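You operate a simulated robot arm through the tools that you are given. There is no shell and no other tool. Be economical: measure what you need, move in short steps, check, and stop when the job is done.

Carry out the task below with a simulated robot arm. There is one attempt and no reset: what you move stays moved.

JOB
Glue the white rosette on the bare block and leave it clamped in the blue press till set.
Fine: glue all over the block's top with the blue brush, brush back; leave the yellow brush; slide in, yellow knob down to the green band. Set down upright: squat brush with blue handle.

Only the result counts: the job must be done as asked and must still hold three seconds after the hand-in. Knocking over, shifting, dropping, spilling or breaking anything else fails it.

ROBOT AND FRAMES
A 7-joint arm with a two-finger parallel gripper, fixed in place. Base frame: the origin is at the foot of the arm, x ahead of it, y to its left, z up; the work surface is at about z = 950. Units: mm, rad, N and s.
With the tool pointing down near the work surface it reaches from about 260 to 680 mm from the base axis. Its first joint turns from -1.152 to 1.152 rad. Payload 1.57 kg.
The TCP is the grasp point between the finger pads, 30 mm short of the fingertips. In the tool frame z runs along the fingers and y along their closing line. Largest opening 110 mm; finger width 24, thickness 12; the body of the gripper, 48 by 112 mm, starts 78 mm behind the TCP.
Orientation is that of the tool frame in the base frame, as [roll, pitch, yaw] about the fixed x, y, z axes, in that order (R = Rz(yaw) Ry(pitch) Rx(roll)). With the fingers straight down and closing along the base's y, the tool's x points along the base's -x, its y along +y and its z along -z.

CONTROLS
- The arm moves only by the tool apply_moves. Its argument "steps" is a list of rows, each a list of 7 numbers: the turn, a rotation vector about the base's x, y, z in units of 8 degrees (1.0 is 8 degrees), then the shift along the base's x, y, z in units of 50 mm (1.0 is 50 mm), then the finger opening in mm, from 0 to 110. In form: [[wx, wy, wz, dx, dy, dz, fingers], ...]. A call has 1 to 20 rows; each row shifts and turns the commanded pose from where the row before left it. A call with a number of a shift or a turn outside -1 to 1 is refused whole. Rows are played at 5 a second. More than 50 mm and 0.15 rad between two rows, or a gripper value outside its range, and nothing of the call is played. A pose out of reach is approached as far as the arm can. The call stops where the force on the tool passes 60 N (or 10 N more than at its start, if that is more) or the arm is blocked; 0.2 s more then pass. Each finger travels about 108 mm/s and halts on what it meets, pressing with about 41 N; the grip force reading is that of the motor and also rises with nothing between the fingers. The clock runs only during rows and for 0.2 s after the last one: add rows that do not move to give the fingers time. The reply holds the time, the measured pose of the TCP, the force on the tool along the base axes, the opening and the grip force, in the units named above and with some noise, with the torque about the TCP (base axes, N m) and any sound that the robot's microphone picked up.
- Cameras (640 x 400 px; columns grow to the right, rows downward): "scene" is fixed at [167.1, -388.3, 1430]; the picture's right is [0.78, -0.63, 0.00], its down [-0.20, -0.25, -0.95] and it looks along [0.60, 0.74, -0.32] (base axes); focal length 270 px, centre (320, 200). "wrist" rides on the gripper at [70, 16, -141] in the tool frame; the picture's right is [-0.23, 0.97, 0.00], its down [-0.86, -0.20, -0.48] and it looks along [-0.47, -0.11, 0.88] (tool axes); focal length 222 px, centre (320, 200).
- grab_frame(camera): a new picture of that camera. No time passes.
- locate(camera, pixels): for up to 12 pixels [column, row] of the newest picture of that camera ("zoom" is the newest enlarged one), the place [x, y, z] in the base frame of the surface seen there, good to about 2 mm. No time passes.
- enlarge(camera, box): a new picture of the part [left, top, right, bottom] of that camera's present view, enlarged. No time passes.
- hand_in(): hands the job in; it is judged then, once.

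Keep the steps short. Do not move on a guess: measure, check each grasp and each placing, and mend mistakes. In all there are 80 turns and 54 pictures (those below and enlarged ones count). Leave the gripper open and the arm clear of the work at the hand-in unless told otherwise, and finish with a single line.

The tools are called as a command line: name --pt "numbers of a row" for each row, then --argument value for the rest, lists and objects as JSON in quotes. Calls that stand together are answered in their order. apply_moves: Moves the arm, as the interface text tells. Its arguments: {"type":"object","properties":{"steps":{"type":"array"}},"required":["steps"]} The other tools are called the same way: grab_frame (camera) takes a picture; locate (camera, pixels) gives the place of the surface under pixels of a picture; enlarge (camera, box) takes an enlarged picture of a part of a camera's view; hand_in () hands the job in.

At the start:

```text
clock: 0.0
eef_pos: [331.3, -42.2, 1333.0]
tool_rot: [-3.141, 0.0, -3.142]
wrist_force: [-0.4, 1.1, -0.2]
ft_torque: [0.01, -0.01, 0.02]
opening: 110.1
gripper_force: 0.0
```

scene: 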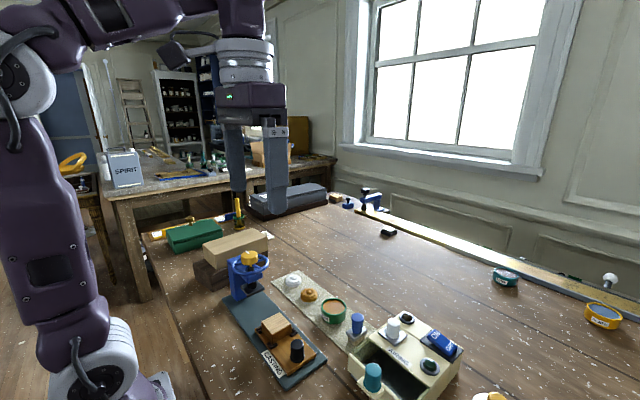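
wrist: 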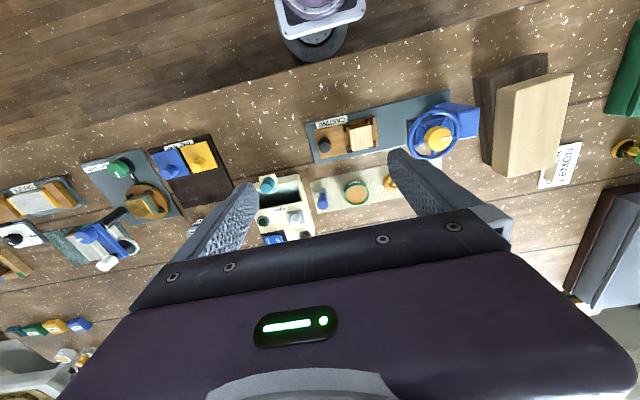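

I see the press, a tray with a block, and a mat with a pot and rosettes. I'll enlarge these areas to identify items.

enlarge --camera "scene" --box '[210, 230, 370, 390]'

enlarge --camera "scene" --box '[330, 290, 520, 400]'

enlarge --camera "wrist" --box '[240, 80, 500, 250]'

```text
2.50 times, centred on (290, 310) of scene
```

zoom: 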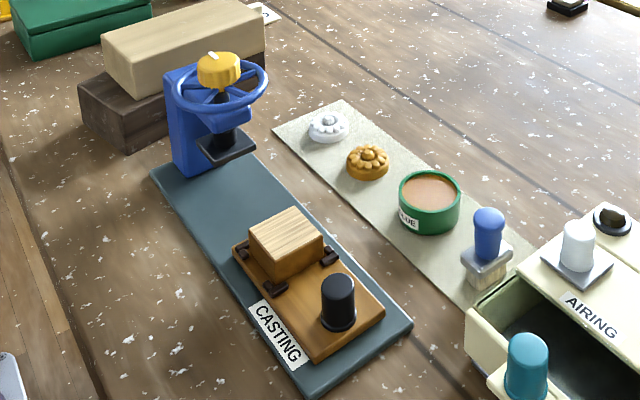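

```text
3.37 times, centred on (425, 345) of scene
```

zoom: 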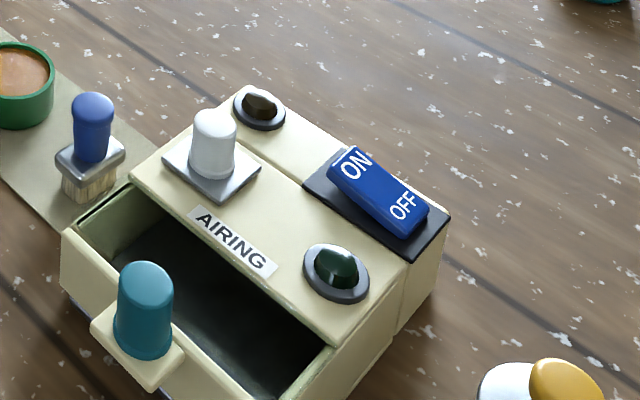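

```text
2.35 times, centred on (370, 165) of wrist
```

zoom: 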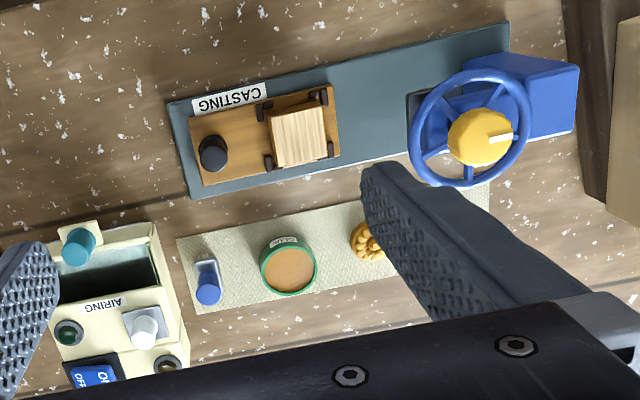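

Blue-handled brush, glue pot, white rosette, and the block on a sled with a black knob are all identified. Next I measure positions on an enlarged view.

enlarge --camera "scene" --box '[250, 300, 330, 390]'

enlarge --camera "scene" --box '[220, 240, 300, 310]'

enlarge --camera "scene" --box '[270, 260, 390, 360]'

```text
4.44 times, centred on (290, 345) of scene
```

zoom: 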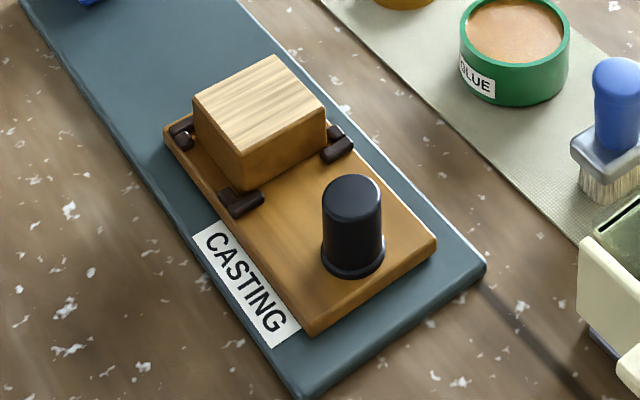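

```text
5.71 times, centred on (260, 275) of scene
```

zoom: 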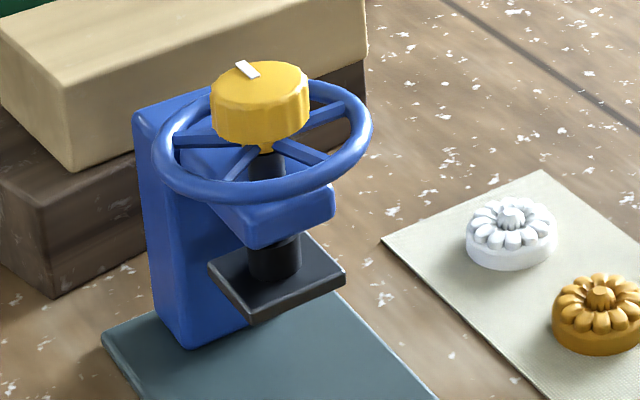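

```text
4.00 times, centred on (330, 310) of scene
```

zoom: 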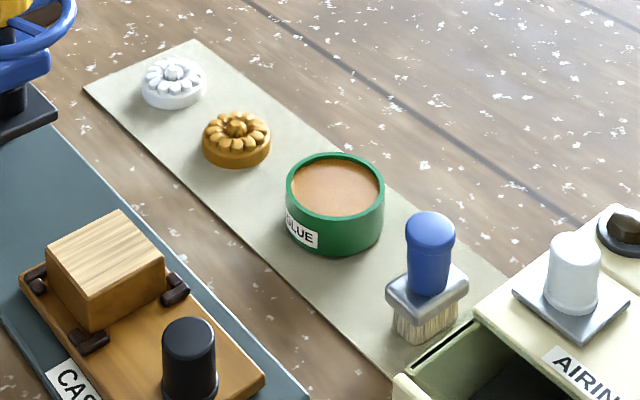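

locate --camera "zoom" --pixels '[[430, 222], [428, 285], [387, 290], [424, 314], [467, 280], [425, 340], [337, 190], [336, 245], [290, 185], [382, 195], [173, 72], [172, 104]]'

locate --camera "zoom" --pixels '[[120, 213], [161, 255], [49, 252], [92, 293], [92, 328], [189, 328], [190, 385], [22, 285], [261, 378], [215, 140], [300, 310], [30, 125]]'

locate --camera "scene" --pixels '[[249, 255], [249, 261], [233, 265], [268, 262], [254, 273], [262, 282], [272, 283], [262, 295], [247, 286], [279, 288], [238, 215], [236, 265]]'

enlarge --camera "scene" --box '[140, 180, 280, 270]'

```text
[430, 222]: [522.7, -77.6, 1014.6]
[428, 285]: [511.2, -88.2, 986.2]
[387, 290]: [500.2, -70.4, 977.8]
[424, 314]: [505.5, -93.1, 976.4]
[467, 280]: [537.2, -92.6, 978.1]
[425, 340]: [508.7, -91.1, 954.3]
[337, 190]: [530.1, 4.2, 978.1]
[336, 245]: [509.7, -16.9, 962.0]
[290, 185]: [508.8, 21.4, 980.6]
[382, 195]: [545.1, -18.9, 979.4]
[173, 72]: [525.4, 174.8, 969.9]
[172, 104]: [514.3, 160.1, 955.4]
```

```text
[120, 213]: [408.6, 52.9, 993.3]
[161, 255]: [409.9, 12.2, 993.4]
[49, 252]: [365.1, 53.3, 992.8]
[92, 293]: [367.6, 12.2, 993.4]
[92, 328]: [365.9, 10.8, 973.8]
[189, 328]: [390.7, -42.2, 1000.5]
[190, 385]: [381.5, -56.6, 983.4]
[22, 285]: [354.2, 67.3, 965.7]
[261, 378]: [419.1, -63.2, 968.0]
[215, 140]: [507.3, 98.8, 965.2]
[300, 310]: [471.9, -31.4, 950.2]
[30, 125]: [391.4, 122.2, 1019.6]
```

```text
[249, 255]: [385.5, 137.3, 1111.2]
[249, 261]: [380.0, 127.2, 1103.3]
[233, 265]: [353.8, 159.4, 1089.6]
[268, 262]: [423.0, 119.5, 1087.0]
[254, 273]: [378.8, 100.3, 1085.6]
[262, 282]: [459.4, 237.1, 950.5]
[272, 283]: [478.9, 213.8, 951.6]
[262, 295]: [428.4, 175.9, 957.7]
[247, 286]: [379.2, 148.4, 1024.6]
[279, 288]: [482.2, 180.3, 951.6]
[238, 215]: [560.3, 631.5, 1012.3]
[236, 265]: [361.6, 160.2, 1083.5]
```

```text
4.44 times, centred on (210, 225) of scene
```

zoom: 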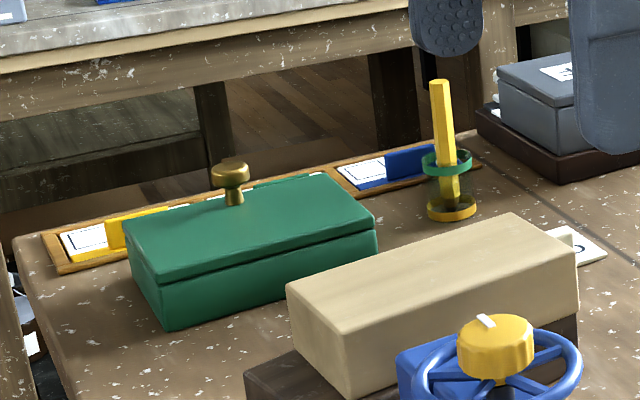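

Measured: block top x 366–409, y 12–53, z 993; brush handle ~(519,-84) top 1015; pot ~(527,1) rim 980. Moving to look closer at the brush with the wrist camera.

apply_moves --pt "0 0 0 0.445 -0.21 -0.765 110" --pt "0 0 0 0.445 -0.21 -0.765 110" --pt "0 0 0 0.445 -0.21 -0.765 110" --pt "0 0 0 0.445 -0.21 -0.765 110" --pt "0 0 0 0 0 0 110"

grab_frame --camera "wrist"

```text
clock: 1.2
eef_pos: [420.0, -84.0, 1181.4]
tool_rot: [3.141, 0.0, 3.141]
wrist_force: [-0.3, -0.5, -0.5]
ft_torque: [0.01, 0.02, 0.06]
opening: 109.9
gripper_force: 0.1
```

```text
44 pictures are left
```

wrist: 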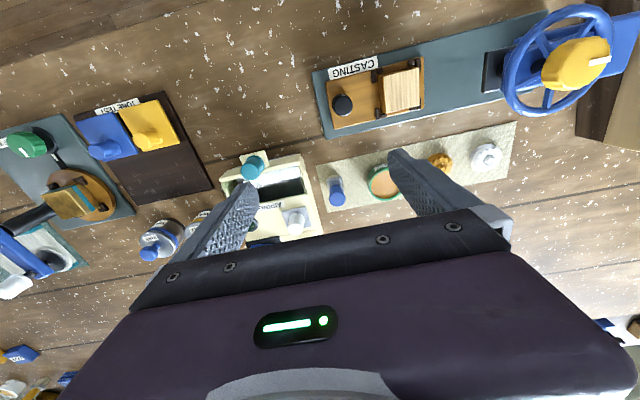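

enlarge --camera "wrist" --box '[260, 130, 420, 230]'

```text
4.00 times, centred on (340, 180) of wrist
```

zoom: 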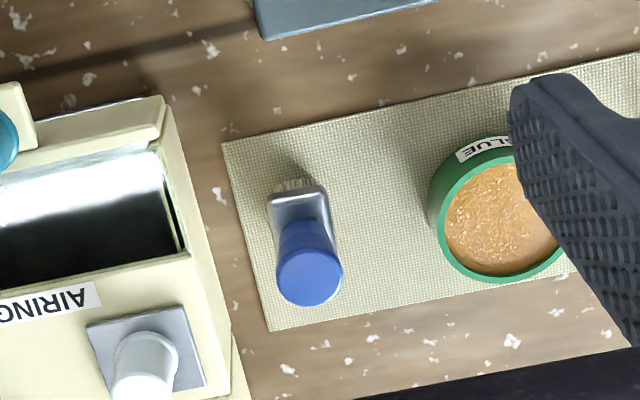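

locate --camera "zoom" --pixels '[[270, 197], [323, 188], [336, 240], [273, 245], [310, 278], [281, 285], [340, 275], [500, 215], [437, 225], [500, 278], [210, 350], [222, 330]]'

locate --camera "zoom" --pixels '[[293, 184], [276, 188], [312, 182], [300, 215], [450, 215], [225, 145], [268, 328], [560, 260], [463, 268], [190, 250], [150, 350], [228, 395]]'

```text
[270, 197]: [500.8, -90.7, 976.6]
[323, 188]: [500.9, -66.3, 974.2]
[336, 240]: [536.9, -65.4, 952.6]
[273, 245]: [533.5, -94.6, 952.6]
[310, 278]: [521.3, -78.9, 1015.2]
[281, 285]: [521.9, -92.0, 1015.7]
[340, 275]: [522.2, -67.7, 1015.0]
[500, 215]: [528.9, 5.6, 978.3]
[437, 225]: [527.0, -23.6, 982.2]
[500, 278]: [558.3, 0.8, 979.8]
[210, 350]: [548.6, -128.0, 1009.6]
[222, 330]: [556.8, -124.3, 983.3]
```

```text
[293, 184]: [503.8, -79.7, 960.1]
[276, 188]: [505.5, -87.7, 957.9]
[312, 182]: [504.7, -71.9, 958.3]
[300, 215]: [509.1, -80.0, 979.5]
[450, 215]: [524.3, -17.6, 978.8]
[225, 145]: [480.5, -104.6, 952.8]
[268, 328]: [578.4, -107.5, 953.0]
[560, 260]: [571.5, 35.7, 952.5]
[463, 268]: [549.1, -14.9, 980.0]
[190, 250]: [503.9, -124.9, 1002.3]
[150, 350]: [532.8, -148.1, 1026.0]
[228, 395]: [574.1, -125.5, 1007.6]
```

Brush: handle ~25 mm wide centred (520,-79), ferrule top ~979, so I grip with tips just above the ferrule (TCP z 1012), opening 50 to clear the box at y≈-124. Approach first to z 1030.

apply_moves --pt "0 0 0 0.667 0.033 -0.54 50" --pt "0 0 0 0.667 0.033 -0.54 50" --pt "0 0 0 0.667 0.033 -0.54 50" --pt "0 0 0 0 0 0 50" --pt "0 0 0 0 0 -0.8 50" --pt "0 0 0 0 0 -0.8 50" --pt "0 0 0 0 0 -0.16 50" --pt "0 0 0 0 0 0 50"

enlarge --camera "scene" --box '[310, 250, 430, 350]'

```text
clock: 3.0
eef_pos: [522.0, -79.3, 1011.5]
tool_rot: [-3.141, 0.001, -3.141]
wrist_force: [-0.2, 0.2, -1.0]
ft_torque: [-0.02, -0.01, 0.02]
opening: 50.2
gripper_force: 0.0
```

```text
4.00 times, centred on (370, 300) of scene
```

zoom: 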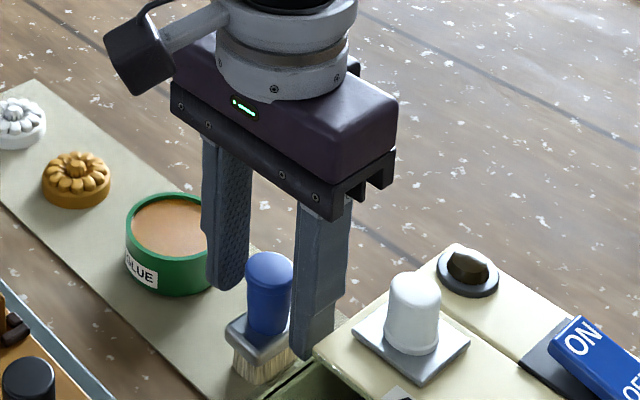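

Fingers straddle the handle. Closing, then lift 10 mm.

apply_moves --pt "0 0 0 0 0 0 30" --pt "0 0 0 0 0 0 10" --pt "0 0 0 0 0 0 10" --pt "0 0 0 0 0 0.3 10" --pt "0 0 0 0 0 0.7 10" --pt "0 0 0 0 0 0 10"

enlarge --camera "scene" --box '[310, 250, 430, 350]'

```text
clock: 4.4
eef_pos: [518.8, -77.6, 1060.0]
tool_rot: [3.14, 0.001, -3.14]
wrist_force: [0.4, -0.2, -0.4]
ft_torque: [0.01, -0.03, -0.02]
opening: 22.6
gripper_force: 35.1
```

```text
4.00 times, centred on (370, 300) of scene
```

zoom: 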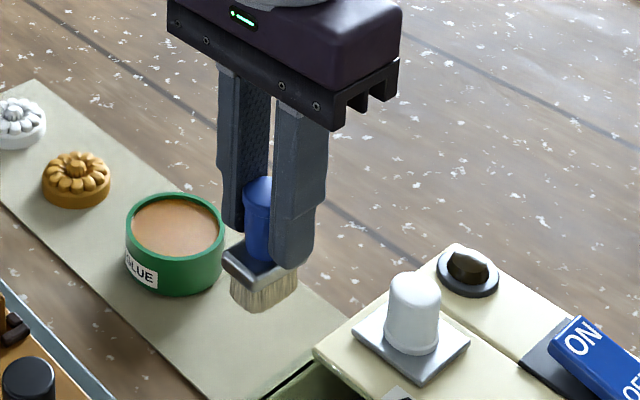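

Brush is held (22.6 mm). Measuring bristles relative to the TCP.

locate --camera "zoom" --pixels '[[232, 300], [256, 312], [297, 291], [232, 272], [224, 256], [256, 284], [298, 266], [258, 296], [177, 225], [128, 225], [175, 197], [218, 215]]'

```text
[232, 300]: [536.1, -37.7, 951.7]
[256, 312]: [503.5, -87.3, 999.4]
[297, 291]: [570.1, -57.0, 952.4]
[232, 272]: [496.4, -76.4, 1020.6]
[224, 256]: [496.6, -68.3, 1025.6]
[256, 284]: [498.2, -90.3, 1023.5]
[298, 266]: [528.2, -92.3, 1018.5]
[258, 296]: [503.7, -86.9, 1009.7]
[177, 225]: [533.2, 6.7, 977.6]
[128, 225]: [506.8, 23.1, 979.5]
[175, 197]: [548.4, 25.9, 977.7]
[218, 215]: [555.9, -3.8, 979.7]
```

Bristle bottoms are 59 mm below the TCP. Dip: move over pot centre (531,4), lower so bristles go ~10 mm into the glue, wait, lift.

apply_moves --pt "0 0 0 0.11 0.83 0.1 10" --pt "0 0 0 0.11 0.83 0.1 10" --pt "0 0 0 0 0 0 10" --pt "0 0 0 0 0 -0.4 10" --pt "0 0 0 0 0 -0.46 10" --pt "0 0 0 0 0 0 10" --pt "0 0 0 0 0 0 10" --pt "0 0 0 0 0 0 10"

enlarge --camera "scene" --box '[280, 240, 400, 340]'

```text
clock: 5.6
eef_pos: [532.4, 6.4, 1038.3]
tool_rot: [-3.14, 0.019, -3.141]
wrist_force: [0.7, 3.4, 27.4]
ft_torque: [0.85, 0.07, 0.1]
opening: 21.6
gripper_force: 35.0
stopped in row 6: the force on the tool passed its limit at 109 N (the readings are from after the stop); the commanded pose is now the measured one
```

```text
4.00 times, centred on (340, 290) of scene
```

zoom: 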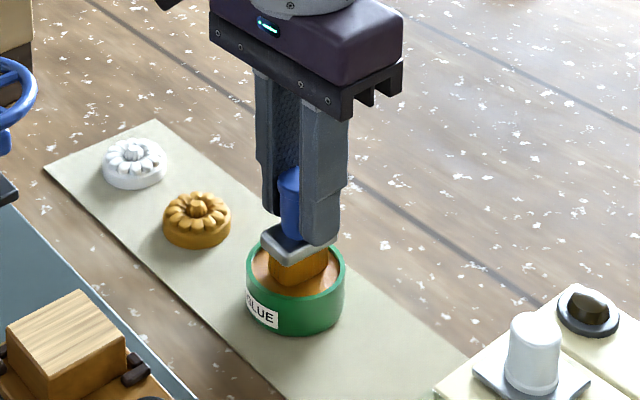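

The glue surface is firm (stopped at z≈979), bristles are now loaded. Lift and re-measure the brush in the grip.

apply_moves --pt "0 0 0 0 0 0.4 10" --pt "0 -0.136 0 0 0 0.4 10" --pt "0 0 0 0 0 0 10"

enlarge --camera "scene" --box '[300, 220, 400, 340]'

```text
clock: 6.4
eef_pos: [533.2, 5.2, 1077.3]
tool_rot: [3.141, 0.032, -3.139]
wrist_force: [0.0, 0.2, -1.1]
ft_torque: [-0.03, -0.02, -0.02]
opening: 22.7
gripper_force: 35.3
```

```text
3.33 times, centred on (350, 280) of scene
```

zoom: 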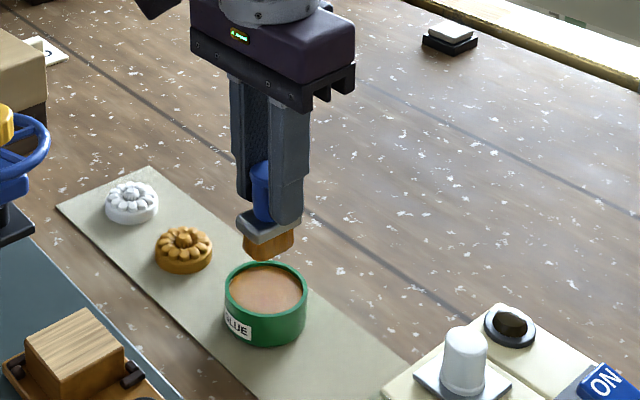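

Pitch correction has the opposite sign; undo it.

apply_moves --pt "0 0.23 0 0 0 0 10" --pt "0 0 0 0 0 0 10"

enlarge --camera "scene" --box '[340, 250, 400, 310]'

```text
clock: 7.0
eef_pos: [531.5, 6.3, 1077.6]
tool_rot: [3.141, -0.001, -3.139]
wrist_force: [0.5, -0.9, -0.1]
ft_torque: [0.01, 0.02, -0.01]
opening: 22.6
gripper_force: 35.1
```

```text
6.67 times, centred on (370, 280) of scene
```

zoom: 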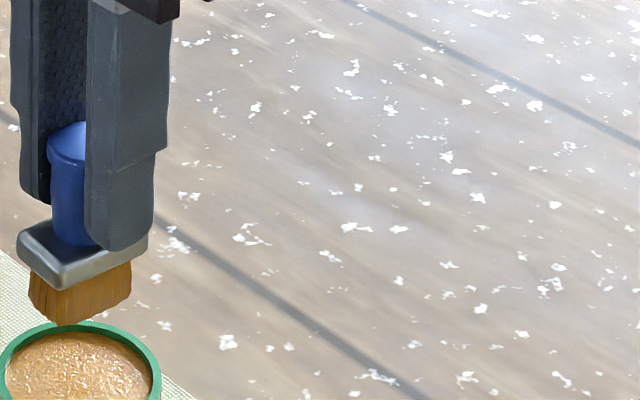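

locate --camera "zoom" --pixels '[[62, 322], [62, 308], [35, 300], [128, 295], [62, 286], [18, 245], [145, 255], [62, 318], [90, 310], [66, 135], [64, 325], [80, 316]]'

```text
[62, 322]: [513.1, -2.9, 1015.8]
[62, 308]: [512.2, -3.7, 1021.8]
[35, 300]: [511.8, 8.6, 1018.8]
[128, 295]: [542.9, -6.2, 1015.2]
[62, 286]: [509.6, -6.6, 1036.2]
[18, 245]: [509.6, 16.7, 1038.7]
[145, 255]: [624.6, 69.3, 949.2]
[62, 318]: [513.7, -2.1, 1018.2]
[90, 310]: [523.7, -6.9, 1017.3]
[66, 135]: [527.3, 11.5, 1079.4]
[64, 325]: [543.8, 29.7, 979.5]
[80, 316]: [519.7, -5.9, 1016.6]
```

Brush slipped only ~1 mm; bristle bottom ≈ TCP−61. Moving over the block's near end and lowering to about 4 mm above it.

apply_moves --pt "0 0 0 -0.768 0.07 0 10" --pt "0 0 0 -0.768 0.07 0 10" --pt "0 0 0 -0.768 0.07 0 10" --pt "0 0 0 -0.768 0.07 0 10" --pt "0 0 0 0 0 0 10" --pt "0 0 0 0 0 -0.39 10" --pt "0 0 0 0 0 0 10"

enlarge --camera "scene" --box '[230, 280, 330, 370]'

```text
clock: 8.6
eef_pos: [380.8, 18.7, 1059.2]
tool_rot: [-3.141, 0.0, -3.14]
wrist_force: [0.4, 0.5, -0.5]
ft_torque: [-0.02, 0.0, -0.03]
opening: 22.2
gripper_force: 35.0
```

```text
4.44 times, centred on (280, 325) of scene
```

zoom: 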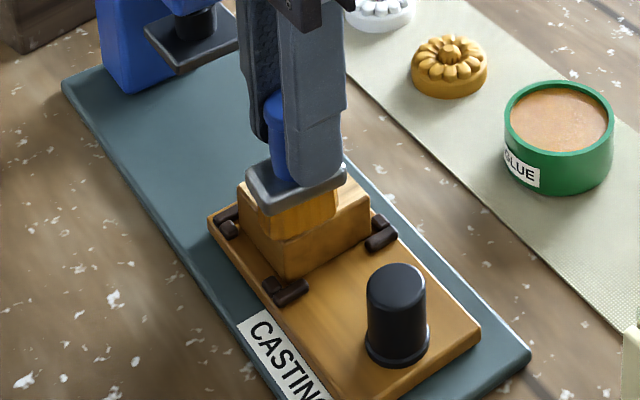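

About 4 mm above. Creep down 4 mm and read force.

apply_moves --pt "0 0 0 0 0 -0.04 10" --pt "0 0 0 0 0 -0.04 10" --pt "0 0 0 0 0 0 10"

```text
clock: 9.4
eef_pos: [380.1, 20.4, 1054.2]
tool_rot: [3.141, 0.002, -3.141]
wrist_force: [-0.7, -0.6, 21.1]
ft_torque: [-0.12, -0.23, 0.03]
opening: 22.2
gripper_force: 34.8
```

Contact (21 N). Ease off slightly and stroke along +y.

apply_moves --pt "0 0 0 0 0 0.015 10" --pt "0 0 0 0 0 0 10" --pt "0 0 0 0 0.1 0 10" --pt "0 0 0 0 0.1 0 10" --pt "0 0 0 0 0.1 0 10" --pt "0 0 0 0 0.1 0 10" --pt "0 0 0 0 0.1 0 10" --pt "0 0 0 0 0 0 10"

enlarge --camera "scene" --box '[230, 280, 330, 370]'

```text
clock: 11.2
eef_pos: [379.1, 44.5, 1054.7]
tool_rot: [3.141, -0.001, -3.139]
wrist_force: [-0.5, 0.1, -0.8]
ft_torque: [0.01, 0.02, 0.02]
opening: 22.5
gripper_force: 34.7
```

```text
4.44 times, centred on (280, 325) of scene
```

zoom: 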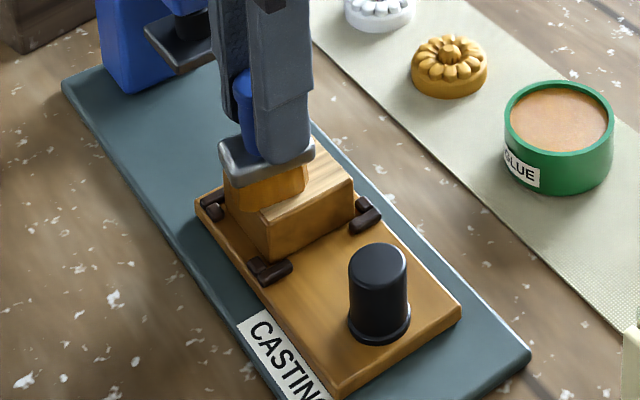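

The sled moved a little with the brush (it slides along y, harmless). Lift to see glue coverage.

apply_moves --pt "0 0 0 0 0 0.5 10" --pt "0 0 0 0 0.4 0.5 10" --pt "0 0 0 0 0 0 10"

enlarge --camera "scene" --box '[240, 290, 320, 360]'

```text
clock: 12.0
eef_pos: [379.6, 63.6, 1103.3]
tool_rot: [-3.14, 0.0, -3.14]
wrist_force: [0.8, -0.6, -0.2]
ft_torque: [0.01, 0.02, 0.0]
opening: 22.4
gripper_force: 35.5
```

```text
5.71 times, centred on (280, 325) of scene
```

zoom: 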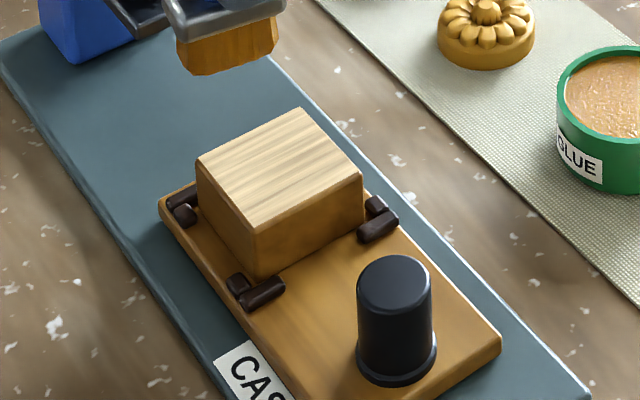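

No glue visible from here; check with the wrist camera.

enlarge --camera "wrist" --box '[240, 40, 440, 200]'

locate --camera "scene" --pixels '[[276, 318], [278, 312], [284, 318], [272, 322], [268, 318], [288, 322]]'

```text
2.50 times, centred on (340, 120) of wrist
```

zoom: 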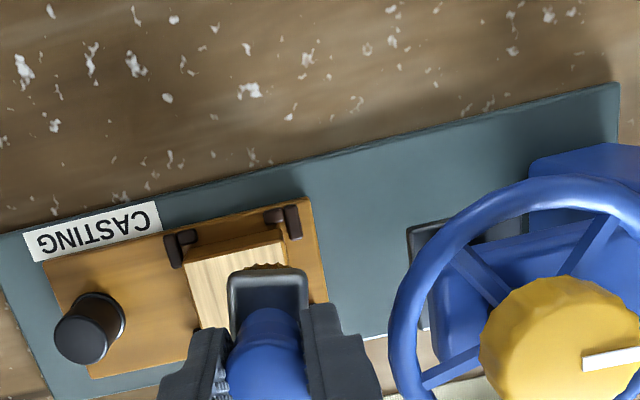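

```text
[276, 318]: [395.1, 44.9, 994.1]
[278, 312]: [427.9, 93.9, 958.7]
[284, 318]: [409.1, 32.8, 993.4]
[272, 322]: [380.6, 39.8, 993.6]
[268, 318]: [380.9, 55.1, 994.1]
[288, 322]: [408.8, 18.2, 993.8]
```

No glue transferred – contact was lost during the stroke. I'll go back at y≈30 and find contact more finely, then stroke with steady light pressure.

apply_moves --pt "0 0 0 0 -0.7 -0.3 10" --pt "0 0 0 0 0 -0.65 10" --pt "0 0 0 0 0 -0.06 10" --pt "0 0 0 0 0 0 10"

```text
clock: 13.0
eef_pos: [382.5, 30.9, 1054.1]
tool_rot: [-3.141, 0.0, -3.139]
wrist_force: [-0.9, -0.4, 11.7]
ft_torque: [0.03, -0.03, 0.05]
opening: 22.3
gripper_force: 35.1
```

11.7 N. Small stroke ±: +10 mm then check force.

apply_moves --pt "0 0 0 0 0.1 0 10" --pt "0 0 0 0 0.1 0 10" --pt "0 0 0 0 0 0 10"

enlarge --camera "scene" --box '[240, 290, 320, 360]'

```text
clock: 13.8
eef_pos: [381.6, 39.2, 1054.3]
tool_rot: [3.142, 0.003, -3.139]
wrist_force: [4.2, 0.2, 23.6]
ft_torque: [0.09, -0.34, 0.04]
opening: 22.4
gripper_force: 35.7
```

```text
5.71 times, centred on (280, 325) of scene
```

zoom: 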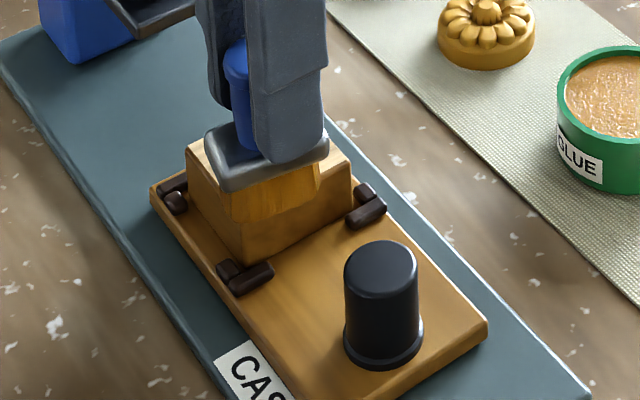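

The sled drags along partly. Ease a touch, stroke back −15 mm, then lift and look.

apply_moves --pt "0 0 0 0 0 0.005 10" --pt "0 0 0 0 -0.1 0 10" --pt "0 0 0 0 -0.1 0 10" --pt "0 0 0 0 -0.1 0 10" --pt "0 0 0 0 0 0.6 10" --pt "0 0 0 0.2 0.7 0.4 10" --pt "0 0 0 0 0 0 10"

enlarge --camera "scene" --box '[240, 290, 320, 360]'

```text
clock: 15.4
eef_pos: [389.7, 59.1, 1101.9]
tool_rot: [-3.141, -0.002, -3.141]
wrist_force: [0.4, 0.0, -0.3]
ft_torque: [0.02, -0.01, -0.03]
opening: 22.2
gripper_force: 35.2
```

```text
5.71 times, centred on (280, 325) of scene
```

zoom: 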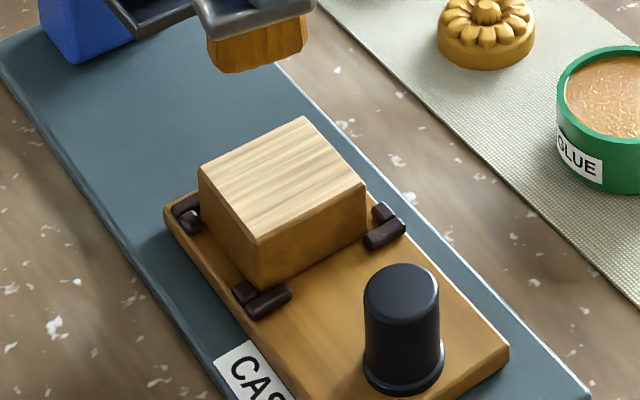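

Still bare: at that pressure the sled sticks to the brush rather than the bristles sliding. I'll use a much lighter touch with long strokes, stepping down 0.2 mm per stroke.

apply_moves --pt "0 0 0 0 -0.8 -0.3 10" --pt "0 0 0 0 0 -0.6 10" --pt "0 0 0 0 0 -0.089 10" --pt "0 0 0 0 0 0 10" --pt "0 0 0 0 0.2 0 10" --pt "0 0 0 0 0.2 0 10" --pt "0 0 0 0 0.2 0 10" --pt "0 0 0 0 0.2 0 10" --pt "0 0 0 0 0 -0.003 10" --pt "0 0 0 0 -0.2 0 10" --pt "0 0 0 0 -0.2 0 10" --pt "0 0 0 0 -0.2 0 10" --pt "0 0 0 0 -0.2 0 10" --pt "0 0 0 0 0 0 10"

enlarge --camera "scene" --box '[240, 290, 320, 360]'

```text
clock: 18.4
eef_pos: [389.4, 20.9, 1055.8]
tool_rot: [-3.141, -0.001, -3.139]
wrist_force: [-0.3, 0.5, -0.1]
ft_torque: [0.01, -0.01, -0.01]
opening: 22.4
gripper_force: 34.6
```

```text
5.71 times, centred on (280, 325) of scene
```

zoom: 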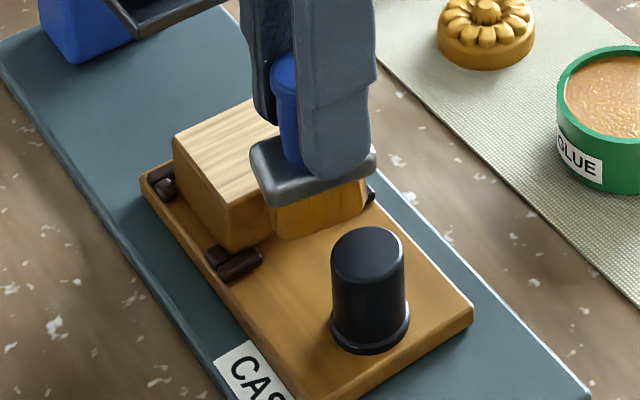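

The sled only ever shifts in y without yawing, so it's evidently guided; strokes along x should slide the bristles across the block. Try that at the block's middle (y≈49).

apply_moves --pt "0 0 0 0 0 0.2 10" --pt "0 0 0 -0.2 0.56 0 10" --pt "0 0 0 0 0 -0.2 10" --pt "0 0 0 0 0 -0.01 10" --pt "0 0 0 0.1 0 0 10" --pt "0 0 0 0.1 0 0 10" --pt "0 0 0 0.1 0 0 10" --pt "0 0 0 0.1 0 0 10"

apply_moves --pt "0 0 0 0 0 0.6 10" --pt "0 0 0 0 0.6 0.4 10" --pt "0 0 0 0 0 0 10"

enlarge --camera "scene" --box '[240, 290, 320, 360]'

```text
clock: 20.2
eef_pos: [398.6, 45.7, 1054.8]
tool_rot: [-3.141, 0.001, -3.139]
wrist_force: [-10.7, -0.5, 27.5]
ft_torque: [0.11, 0.78, 0.1]
opening: 22.3
gripper_force: 35.0
```

```text
clock: 21.0
eef_pos: [400.0, 78.2, 1103.8]
tool_rot: [3.141, 0.0, -3.139]
wrist_force: [0.1, 1.3, -0.7]
ft_torque: [0.0, 0.01, -0.01]
opening: 22.1
gripper_force: 35.0
```

```text
5.71 times, centred on (280, 325) of scene
```

zoom: 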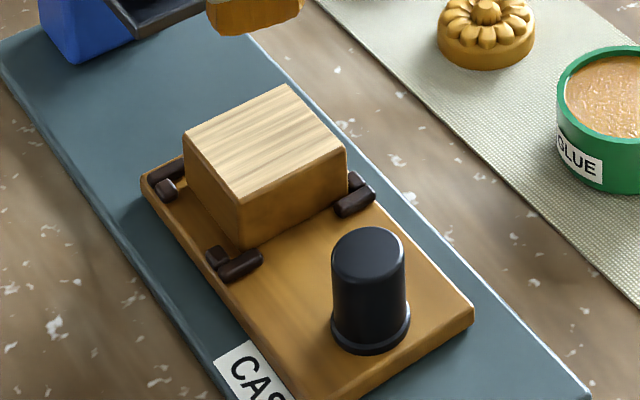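

Sled is held in x, bristles slid, block nudged a few mm in its corners. Look very closely at the top and at the bristles.

enlarge --camera "scene" --box '[255, 286, 315, 326]'

locate --camera "zoom" --pixels '[[110, 225], [300, 205], [210, 330], [410, 280], [252, 260], [245, 0]]'

enlarge --camera "wrist" --box '[230, 80, 390, 200]'

```text
10.00 times, centred on (285, 306) of scene
```

zoom: 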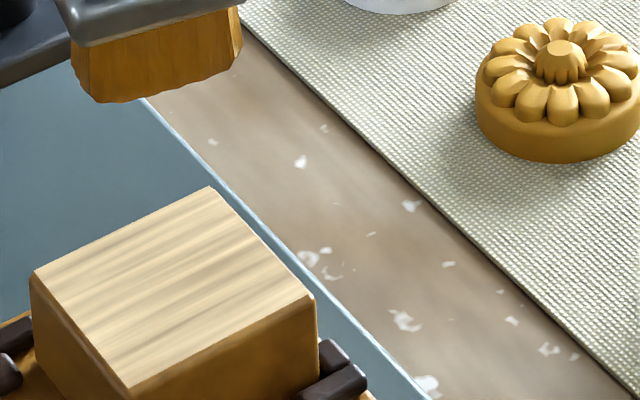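

```text
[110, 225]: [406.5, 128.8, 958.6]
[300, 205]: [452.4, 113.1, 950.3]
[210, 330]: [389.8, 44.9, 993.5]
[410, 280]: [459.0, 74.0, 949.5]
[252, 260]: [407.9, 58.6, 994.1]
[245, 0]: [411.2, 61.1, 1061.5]
```

```text
3.33 times, centred on (310, 140) of wrist
```

zoom: 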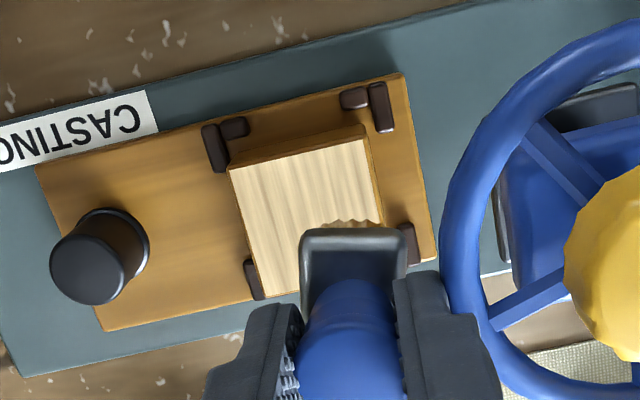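

No trace of glue on the top. The first dip ended abruptly, so I'll re-dip gently with a longer hold on the glue and compare the bristles.

apply_moves --pt "0 0 0 0.881 -0.496 -0.167 10" --pt "0 0 0 0.881 -0.496 -0.167 10" --pt "0 0 0 0.881 -0.496 -0.167 10" --pt "0 0 0 0 0 0 10" --pt "0 0 0 0 0 -0.7 10" --pt "0 0 0 0 0 -0.08 10" --pt "0 0 0 0 0 -0.02 10" --pt "0 0 0 0 0 0 10"

enlarge --camera "scene" --box '[310, 270, 380, 330]'

```text
refused: row 1 steps farther than a row can; nothing moved
```

```text
6.67 times, centred on (345, 300) of scene
```

zoom: 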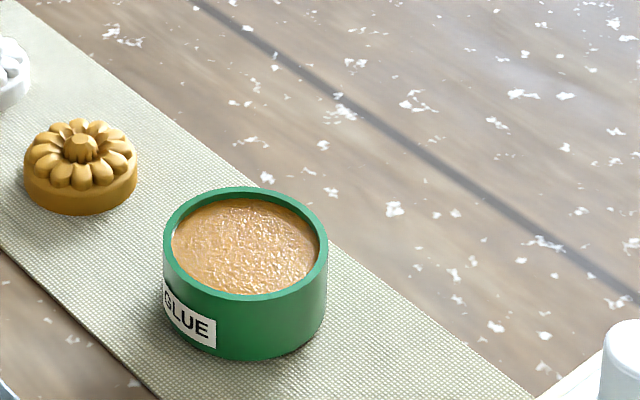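

Row too long; use four rows.

apply_moves --pt "0 0 0 0.661 -0.372 -0.125 10" --pt "0 0 0 0.661 -0.372 -0.125 10" --pt "0 0 0 0.661 -0.372 -0.125 10" --pt "0 0 0 0.661 -0.372 -0.125 10" --pt "0 0 0 0 0 0 10" --pt "0 0 0 0 0 -0.7 10" --pt "0 0 0 0 0 -0.08 10" --pt "0 0 0 0 0 -0.02 10" --pt "0 0 0 0 0 0 10"

enlarge --camera "scene" --box '[310, 270, 380, 330]'

```text
clock: 23.0
eef_pos: [533.2, 3.7, 1039.3]
tool_rot: [-3.141, 0.001, -3.139]
wrist_force: [0.0, -0.2, -0.8]
ft_torque: [-0.06, -0.03, 0.0]
opening: 22.2
gripper_force: 34.9
```

```text
6.67 times, centred on (345, 300) of scene
```

zoom: 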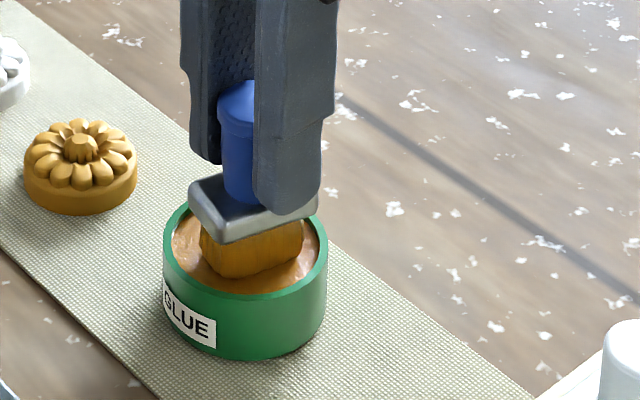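

Bristles are at the glue without force. Lower 1 mm at a time.

apply_moves --pt "0 0 0 0 0 -0.02 10" --pt "0 0 0 0 0 0 10" --pt "0 0 0 0 0 -0.02 10" --pt "0 0 0 0 0 0 10"

```text
clock: 24.0
eef_pos: [533.6, 3.6, 1038.2]
tool_rot: [-3.142, 0.003, -3.14]
wrist_force: [-4.3, -1.4, 26.9]
ft_torque: [-0.07, 0.31, -0.02]
opening: 22.3
gripper_force: 35.3
```

Pressed at 27 N now. Hold for a second, lift, and inspect the bristles.

apply_moves --pt "0 0 0 0 0 0 10" --pt "0 0 0 0 0 0 10" --pt "0 0 0 0 0 0 10" --pt "0 0 0 0 0 0 10" --pt "0 0 0 0 0 0 10" --pt "0 0 0 0 0 0.5 10" --pt "0 0 0 0 0 0.34 10" --pt "0 0 0 0 0 0 10"

enlarge --camera "scene" --box '[320, 255, 380, 315]'

```text
clock: 25.8
eef_pos: [532.4, 2.5, 1076.0]
tool_rot: [3.142, -0.003, -3.139]
wrist_force: [0.3, -0.3, 0.4]
ft_torque: [0.01, 0.01, -0.02]
opening: 22.5
gripper_force: 35.0
```

```text
6.67 times, centred on (350, 285) of scene
```

zoom: 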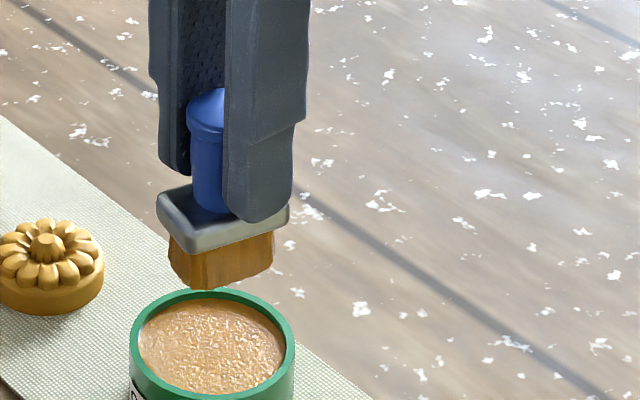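

Bristles coated. Return over the block (≈392, 45), a few mm above.

apply_moves --pt "0 0 0 -0.695 0.205 0 10" --pt "0 0 0 -0.695 0.205 0 10" --pt "0 0 0 -0.695 0.205 0 10" --pt "0 0 0 -0.695 0.205 0 10" --pt "0 0 0 0 0 0 10" --pt "0 0 0 0 0 -0.42 10" --pt "0 0 0 0 0 -0.06 10" --pt "0 0 0 0 0 0 10"

enlarge --camera "scene" --box '[250, 285, 310, 345]'

```text
clock: 27.6
eef_pos: [393.5, 42.1, 1053.8]
tool_rot: [-3.14, 0.003, -3.141]
wrist_force: [-0.3, -0.6, 13.6]
ft_torque: [0.06, 0.05, 0.03]
opening: 21.9
gripper_force: 35.5
```

```text
6.67 times, centred on (280, 315) of scene
```

zoom: 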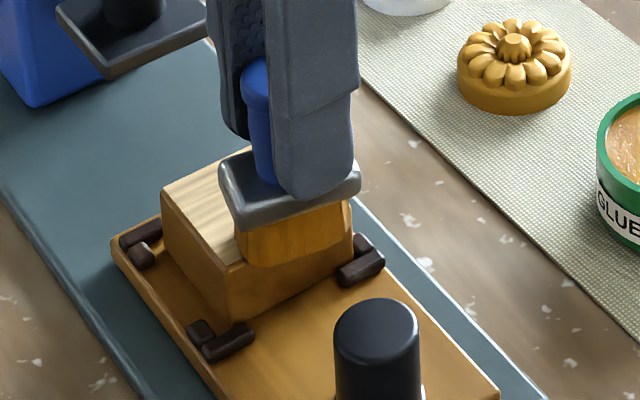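

In contact (13.6 N). Slow stroke −x then +x at ~10 mm/s, then lift straight up slightly aside and look.

apply_moves --pt "0 0 0 -0.05 0 0 10" --pt "0 0 0 -0.05 0 0 10" --pt "0 0 0 -0.05 0 0 10" --pt "0 0 0 -0.05 0 0 10" --pt "0 0 0 -0.05 0 0 10" --pt "0 0 0 -0.05 0 0 10" --pt "0 0 0 -0.05 0 0 10" --pt "0 0 0 -0.05 0 0 10" --pt "0 0 0 0.05 0 0 10" --pt "0 0 0 0.05 0 0 10" --pt "0 0 0 0.05 0 0 10" --pt "0 0 0 0.05 0 0 10"

apply_moves --pt "0 0 0 0 0 0.6 10" --pt "0 0 0 0 0.7 0.4 10" --pt "0 0 0 0 0 0 10"

enlarge --camera "scene" --box '[250, 285, 310, 345]'

```text
clock: 30.2
eef_pos: [383.2, 44.7, 1054.6]
tool_rot: [3.141, -0.001, -3.141]
wrist_force: [-0.6, -0.5, 3.0]
ft_torque: [0.05, 0.09, 0.04]
opening: 22.2
gripper_force: 34.8
```

```text
clock: 31.0
eef_pos: [382.5, 79.5, 1105.0]
tool_rot: [3.14, 0.0, -3.139]
wrist_force: [0.2, 1.1, -1.1]
ft_torque: [0.0, 0.03, -0.02]
opening: 21.9
gripper_force: 34.8
```

```text
6.67 times, centred on (280, 315) of scene
```

zoom: 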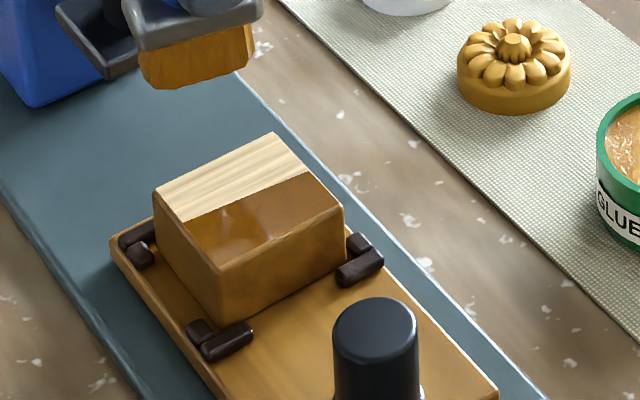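

Glue takes now: the near half is coated. Measure the boundary and the remaining bare part.

locate --camera "zoom" --pixels '[[156, 194], [272, 135], [309, 173], [182, 222], [217, 265], [340, 208], [240, 190], [300, 165], [170, 205]]'

```text
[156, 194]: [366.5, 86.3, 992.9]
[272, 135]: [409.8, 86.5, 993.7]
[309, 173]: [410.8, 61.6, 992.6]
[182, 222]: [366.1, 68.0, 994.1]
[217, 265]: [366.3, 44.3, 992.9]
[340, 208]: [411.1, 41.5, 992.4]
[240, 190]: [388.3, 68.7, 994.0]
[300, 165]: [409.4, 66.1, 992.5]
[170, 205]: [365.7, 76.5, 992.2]
```

Remaining bare strip is y 64–86. To keep fingers off the press wheel (y≥97), I'll touch down at y≈69 and drag the sled back −y with the brush while gluing.

apply_moves --pt "0 0 0 0.08 -0.22 0 10" --pt "0 0 0 0 0 -0.6 10" --pt "0 0 0 0 0 -0.38 10" --pt "0 0 0 0 0 -0.026 10" --pt "0 0 0 0 0 0 10" --pt "0 0 0 0 -0.1 0 10" --pt "0 0 0 0 -0.1 0 10" --pt "0 0 0 0 -0.1 0 10" --pt "0 0 0 0 -0.1 0 10" --pt "0 0 0 0 -0.1 0 10" --pt "0 0 0 0 -0.1 0 10" --pt "0 0 0 0 0 0 10"

enlarge --camera "scene" --box '[240, 280, 320, 360]'

```text
clock: 33.6
eef_pos: [385.7, 38.5, 1054.3]
tool_rot: [3.14, -0.002, -3.14]
wrist_force: [2.2, -0.1, 8.1]
ft_torque: [0.07, -0.07, 0.0]
opening: 22.5
gripper_force: 34.9
```

```text
5.00 times, centred on (280, 320) of scene
```

zoom: 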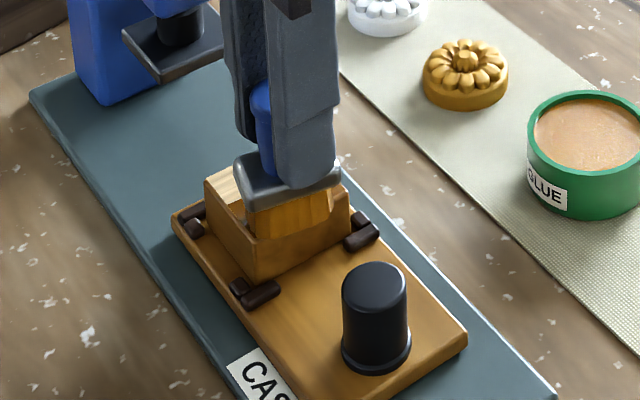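

Sled is back. Now x strokes here, hop +14 mm in y, x strokes there, and lift to check.

apply_moves --pt "0 0 0 0.1 0 0 10" --pt "0 0 0 0.1 0 0 10" --pt "0 0 0 -0.1 0 0 10" --pt "0 0 0 -0.1 0 0 10" --pt "0 0 0 -0.1 0 0 10" --pt "0 0 0 -0.1 0 0 10" --pt "0 0 0 0 0 0.2 10" --pt "0 0 0 0 0 0 10" --pt "0 0 0 0 0.28 0 10" --pt "0 0 0 0 0 -0.2 10" --pt "0 0 0 0.1 0 0 10" --pt "0 0 0 0.1 0 0 10" --pt "0 0 0 0.1 0 0 10" --pt "0 0 0 0.1 0 0 10" --pt "0 0 0 -0.1 0 0 10" --pt "0 0 0 -0.1 0 0 10" --pt "0 0 0 0 0 0.4 10" --pt "0 0 0 0 0 0.6 10" --pt "0 0 0 0.8 0 0 10" --pt "0 0 0 0 0 0 10"

enlarge --camera "scene" --box '[240, 280, 320, 360]'

```text
clock: 37.8
eef_pos: [428.6, 50.1, 1106.4]
tool_rot: [-3.141, -0.001, -3.139]
wrist_force: [-0.7, 0.2, -0.8]
ft_torque: [0.01, 0.0, 0.03]
opening: 22.3
gripper_force: 34.8
```

```text
5.00 times, centred on (280, 320) of scene
```

zoom: 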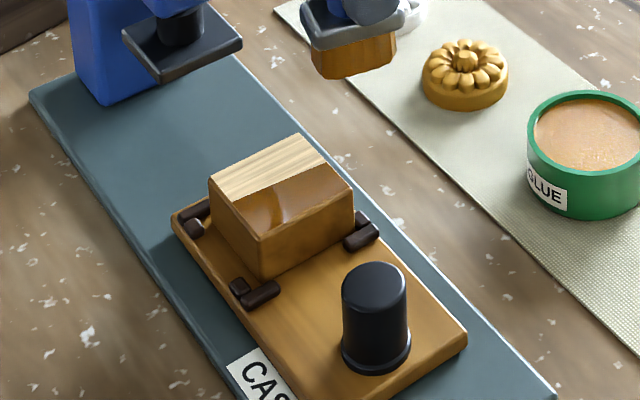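

The remaining strip didn't take – the brush load is spent. Measure the strip, then re-dip with a hold.

locate --camera "zoom" --pixels '[[211, 182], [299, 135], [325, 166], [235, 205], [262, 236], [350, 192]]'

apply_moves --pt "0 0 0 0.7 -0.32 -0.15 10" --pt "0 0 0 0.7 -0.32 -0.15 10" --pt "0 0 0 0.66 -0.32 -0.15 10" --pt "0 0 0 0 0 0 10" --pt "0 0 0 0 0 -0.6 10" --pt "0 0 0 0 0 -0.2 10" --pt "0 0 0 0 0 -0.06 10" --pt "0 0 0 0 0 0 10"

```text
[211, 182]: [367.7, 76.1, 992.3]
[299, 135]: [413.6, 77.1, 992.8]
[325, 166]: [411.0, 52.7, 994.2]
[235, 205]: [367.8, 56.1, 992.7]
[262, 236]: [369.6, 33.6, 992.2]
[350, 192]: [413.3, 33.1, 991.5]
```

```text
clock: 39.6
eef_pos: [529.7, 4.8, 1040.1]
tool_rot: [-3.141, 0.001, -3.139]
wrist_force: [-0.2, -0.1, -1.5]
ft_torque: [0.0, 0.01, -0.01]
opening: 22.1
gripper_force: 35.4
```

At the glue surface; press lightly and hold ~2 s, then lift.

apply_moves --pt "0 0 0 0 0 -0.02 10" --pt "0 0 0 0 0 -0.02 10" --pt "0 0 0 0 0 0 10" --pt "0 0 0 0 0 0 10" --pt "0 0 0 0 0 0 10" --pt "0 0 0 0 0 0 10" --pt "0 0 0 0 0 0 10" --pt "0 0 0 0 0 0 10" --pt "0 0 0 0 0 0 10" --pt "0 0 0 0 0 0 10" --pt "0 0 0 0 0 0 10"

```text
clock: 42.0
eef_pos: [529.2, 5.5, 1037.6]
tool_rot: [3.14, 0.001, -3.138]
wrist_force: [4.0, -2.6, 25.2]
ft_torque: [-0.13, -0.21, 0.02]
opening: 22.1
gripper_force: 34.9
```

Lift, go to the strip (390, 66), touch down.

apply_moves --pt "0 0 0 0 0 0.84 10" --pt "0 0 0 -0.705 0.305 0 10" --pt "0 0 0 -0.705 0.305 0 10" --pt "0 0 0 -0.705 0.305 0 10" --pt "0 0 0 -0.705 0.305 0 10" --pt "0 0 0 0 0 0 10" --pt "0 0 0 0 0 -0.42 10" --pt "0 0 0 0 0 -0.068 10" --pt "0 0 0 0 0 0 10"

```text
clock: 44.0
eef_pos: [391.1, 66.8, 1054.5]
tool_rot: [-3.141, 0.0, -3.14]
wrist_force: [-0.6, -0.4, -0.3]
ft_torque: [0.03, 0.01, 0.0]
opening: 22.7
gripper_force: 35.4
```

Force about zero; lower 0.5 mm and stroke in x, then lift and look.

apply_moves --pt "0 0 0 0 0 -0.01 10" --pt "0 0 0 0.05 0 0 10" --pt "0 0 0 0.05 0 0 10" --pt "0 0 0 0.05 0 0 10" --pt "0 0 0 0.05 0 0 10" --pt "0 0 0 -0.05 0 0 10" --pt "0 0 0 -0.05 0 0 10" --pt "0 0 0 -0.05 0 0 10" --pt "0 0 0 -0.05 0 0 10" --pt "0 0 0 -0.05 0 0 10" --pt "0 0 0 -0.05 0 0 10" --pt "0 0 0 -0.05 0 0 10" --pt "0 0 0 -0.05 0 0 10" --pt "0 0 0 0 0 0 10"

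apply_moves --pt "0 0 0 0 0 0.4 10" --pt "0 0 0 0 0 0.6 10" --pt "0 0 0 1.0 0 0 10" --pt "0 0 0 0 0 0 10"

enlarge --camera "scene" --box '[240, 280, 320, 360]'

```text
clock: 47.0
eef_pos: [379.7, 66.0, 1054.5]
tool_rot: [-3.14, 0.002, -3.139]
wrist_force: [5.4, 1.0, 17.8]
ft_torque: [-0.01, -0.41, 0.03]
opening: 22.2
gripper_force: 35.1
```

```text
clock: 48.0
eef_pos: [430.0, 63.7, 1103.6]
tool_rot: [-3.141, 0.0, -3.14]
wrist_force: [0.1, -0.5, 0.0]
ft_torque: [0.03, 0.0, 0.03]
opening: 22.1
gripper_force: 35.0
```

```text
5.00 times, centred on (280, 320) of scene
```

zoom: 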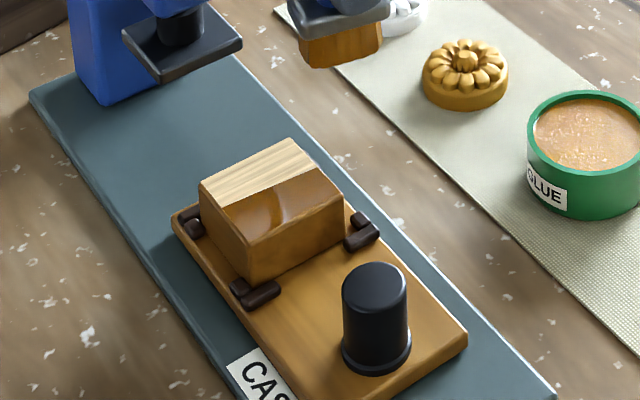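

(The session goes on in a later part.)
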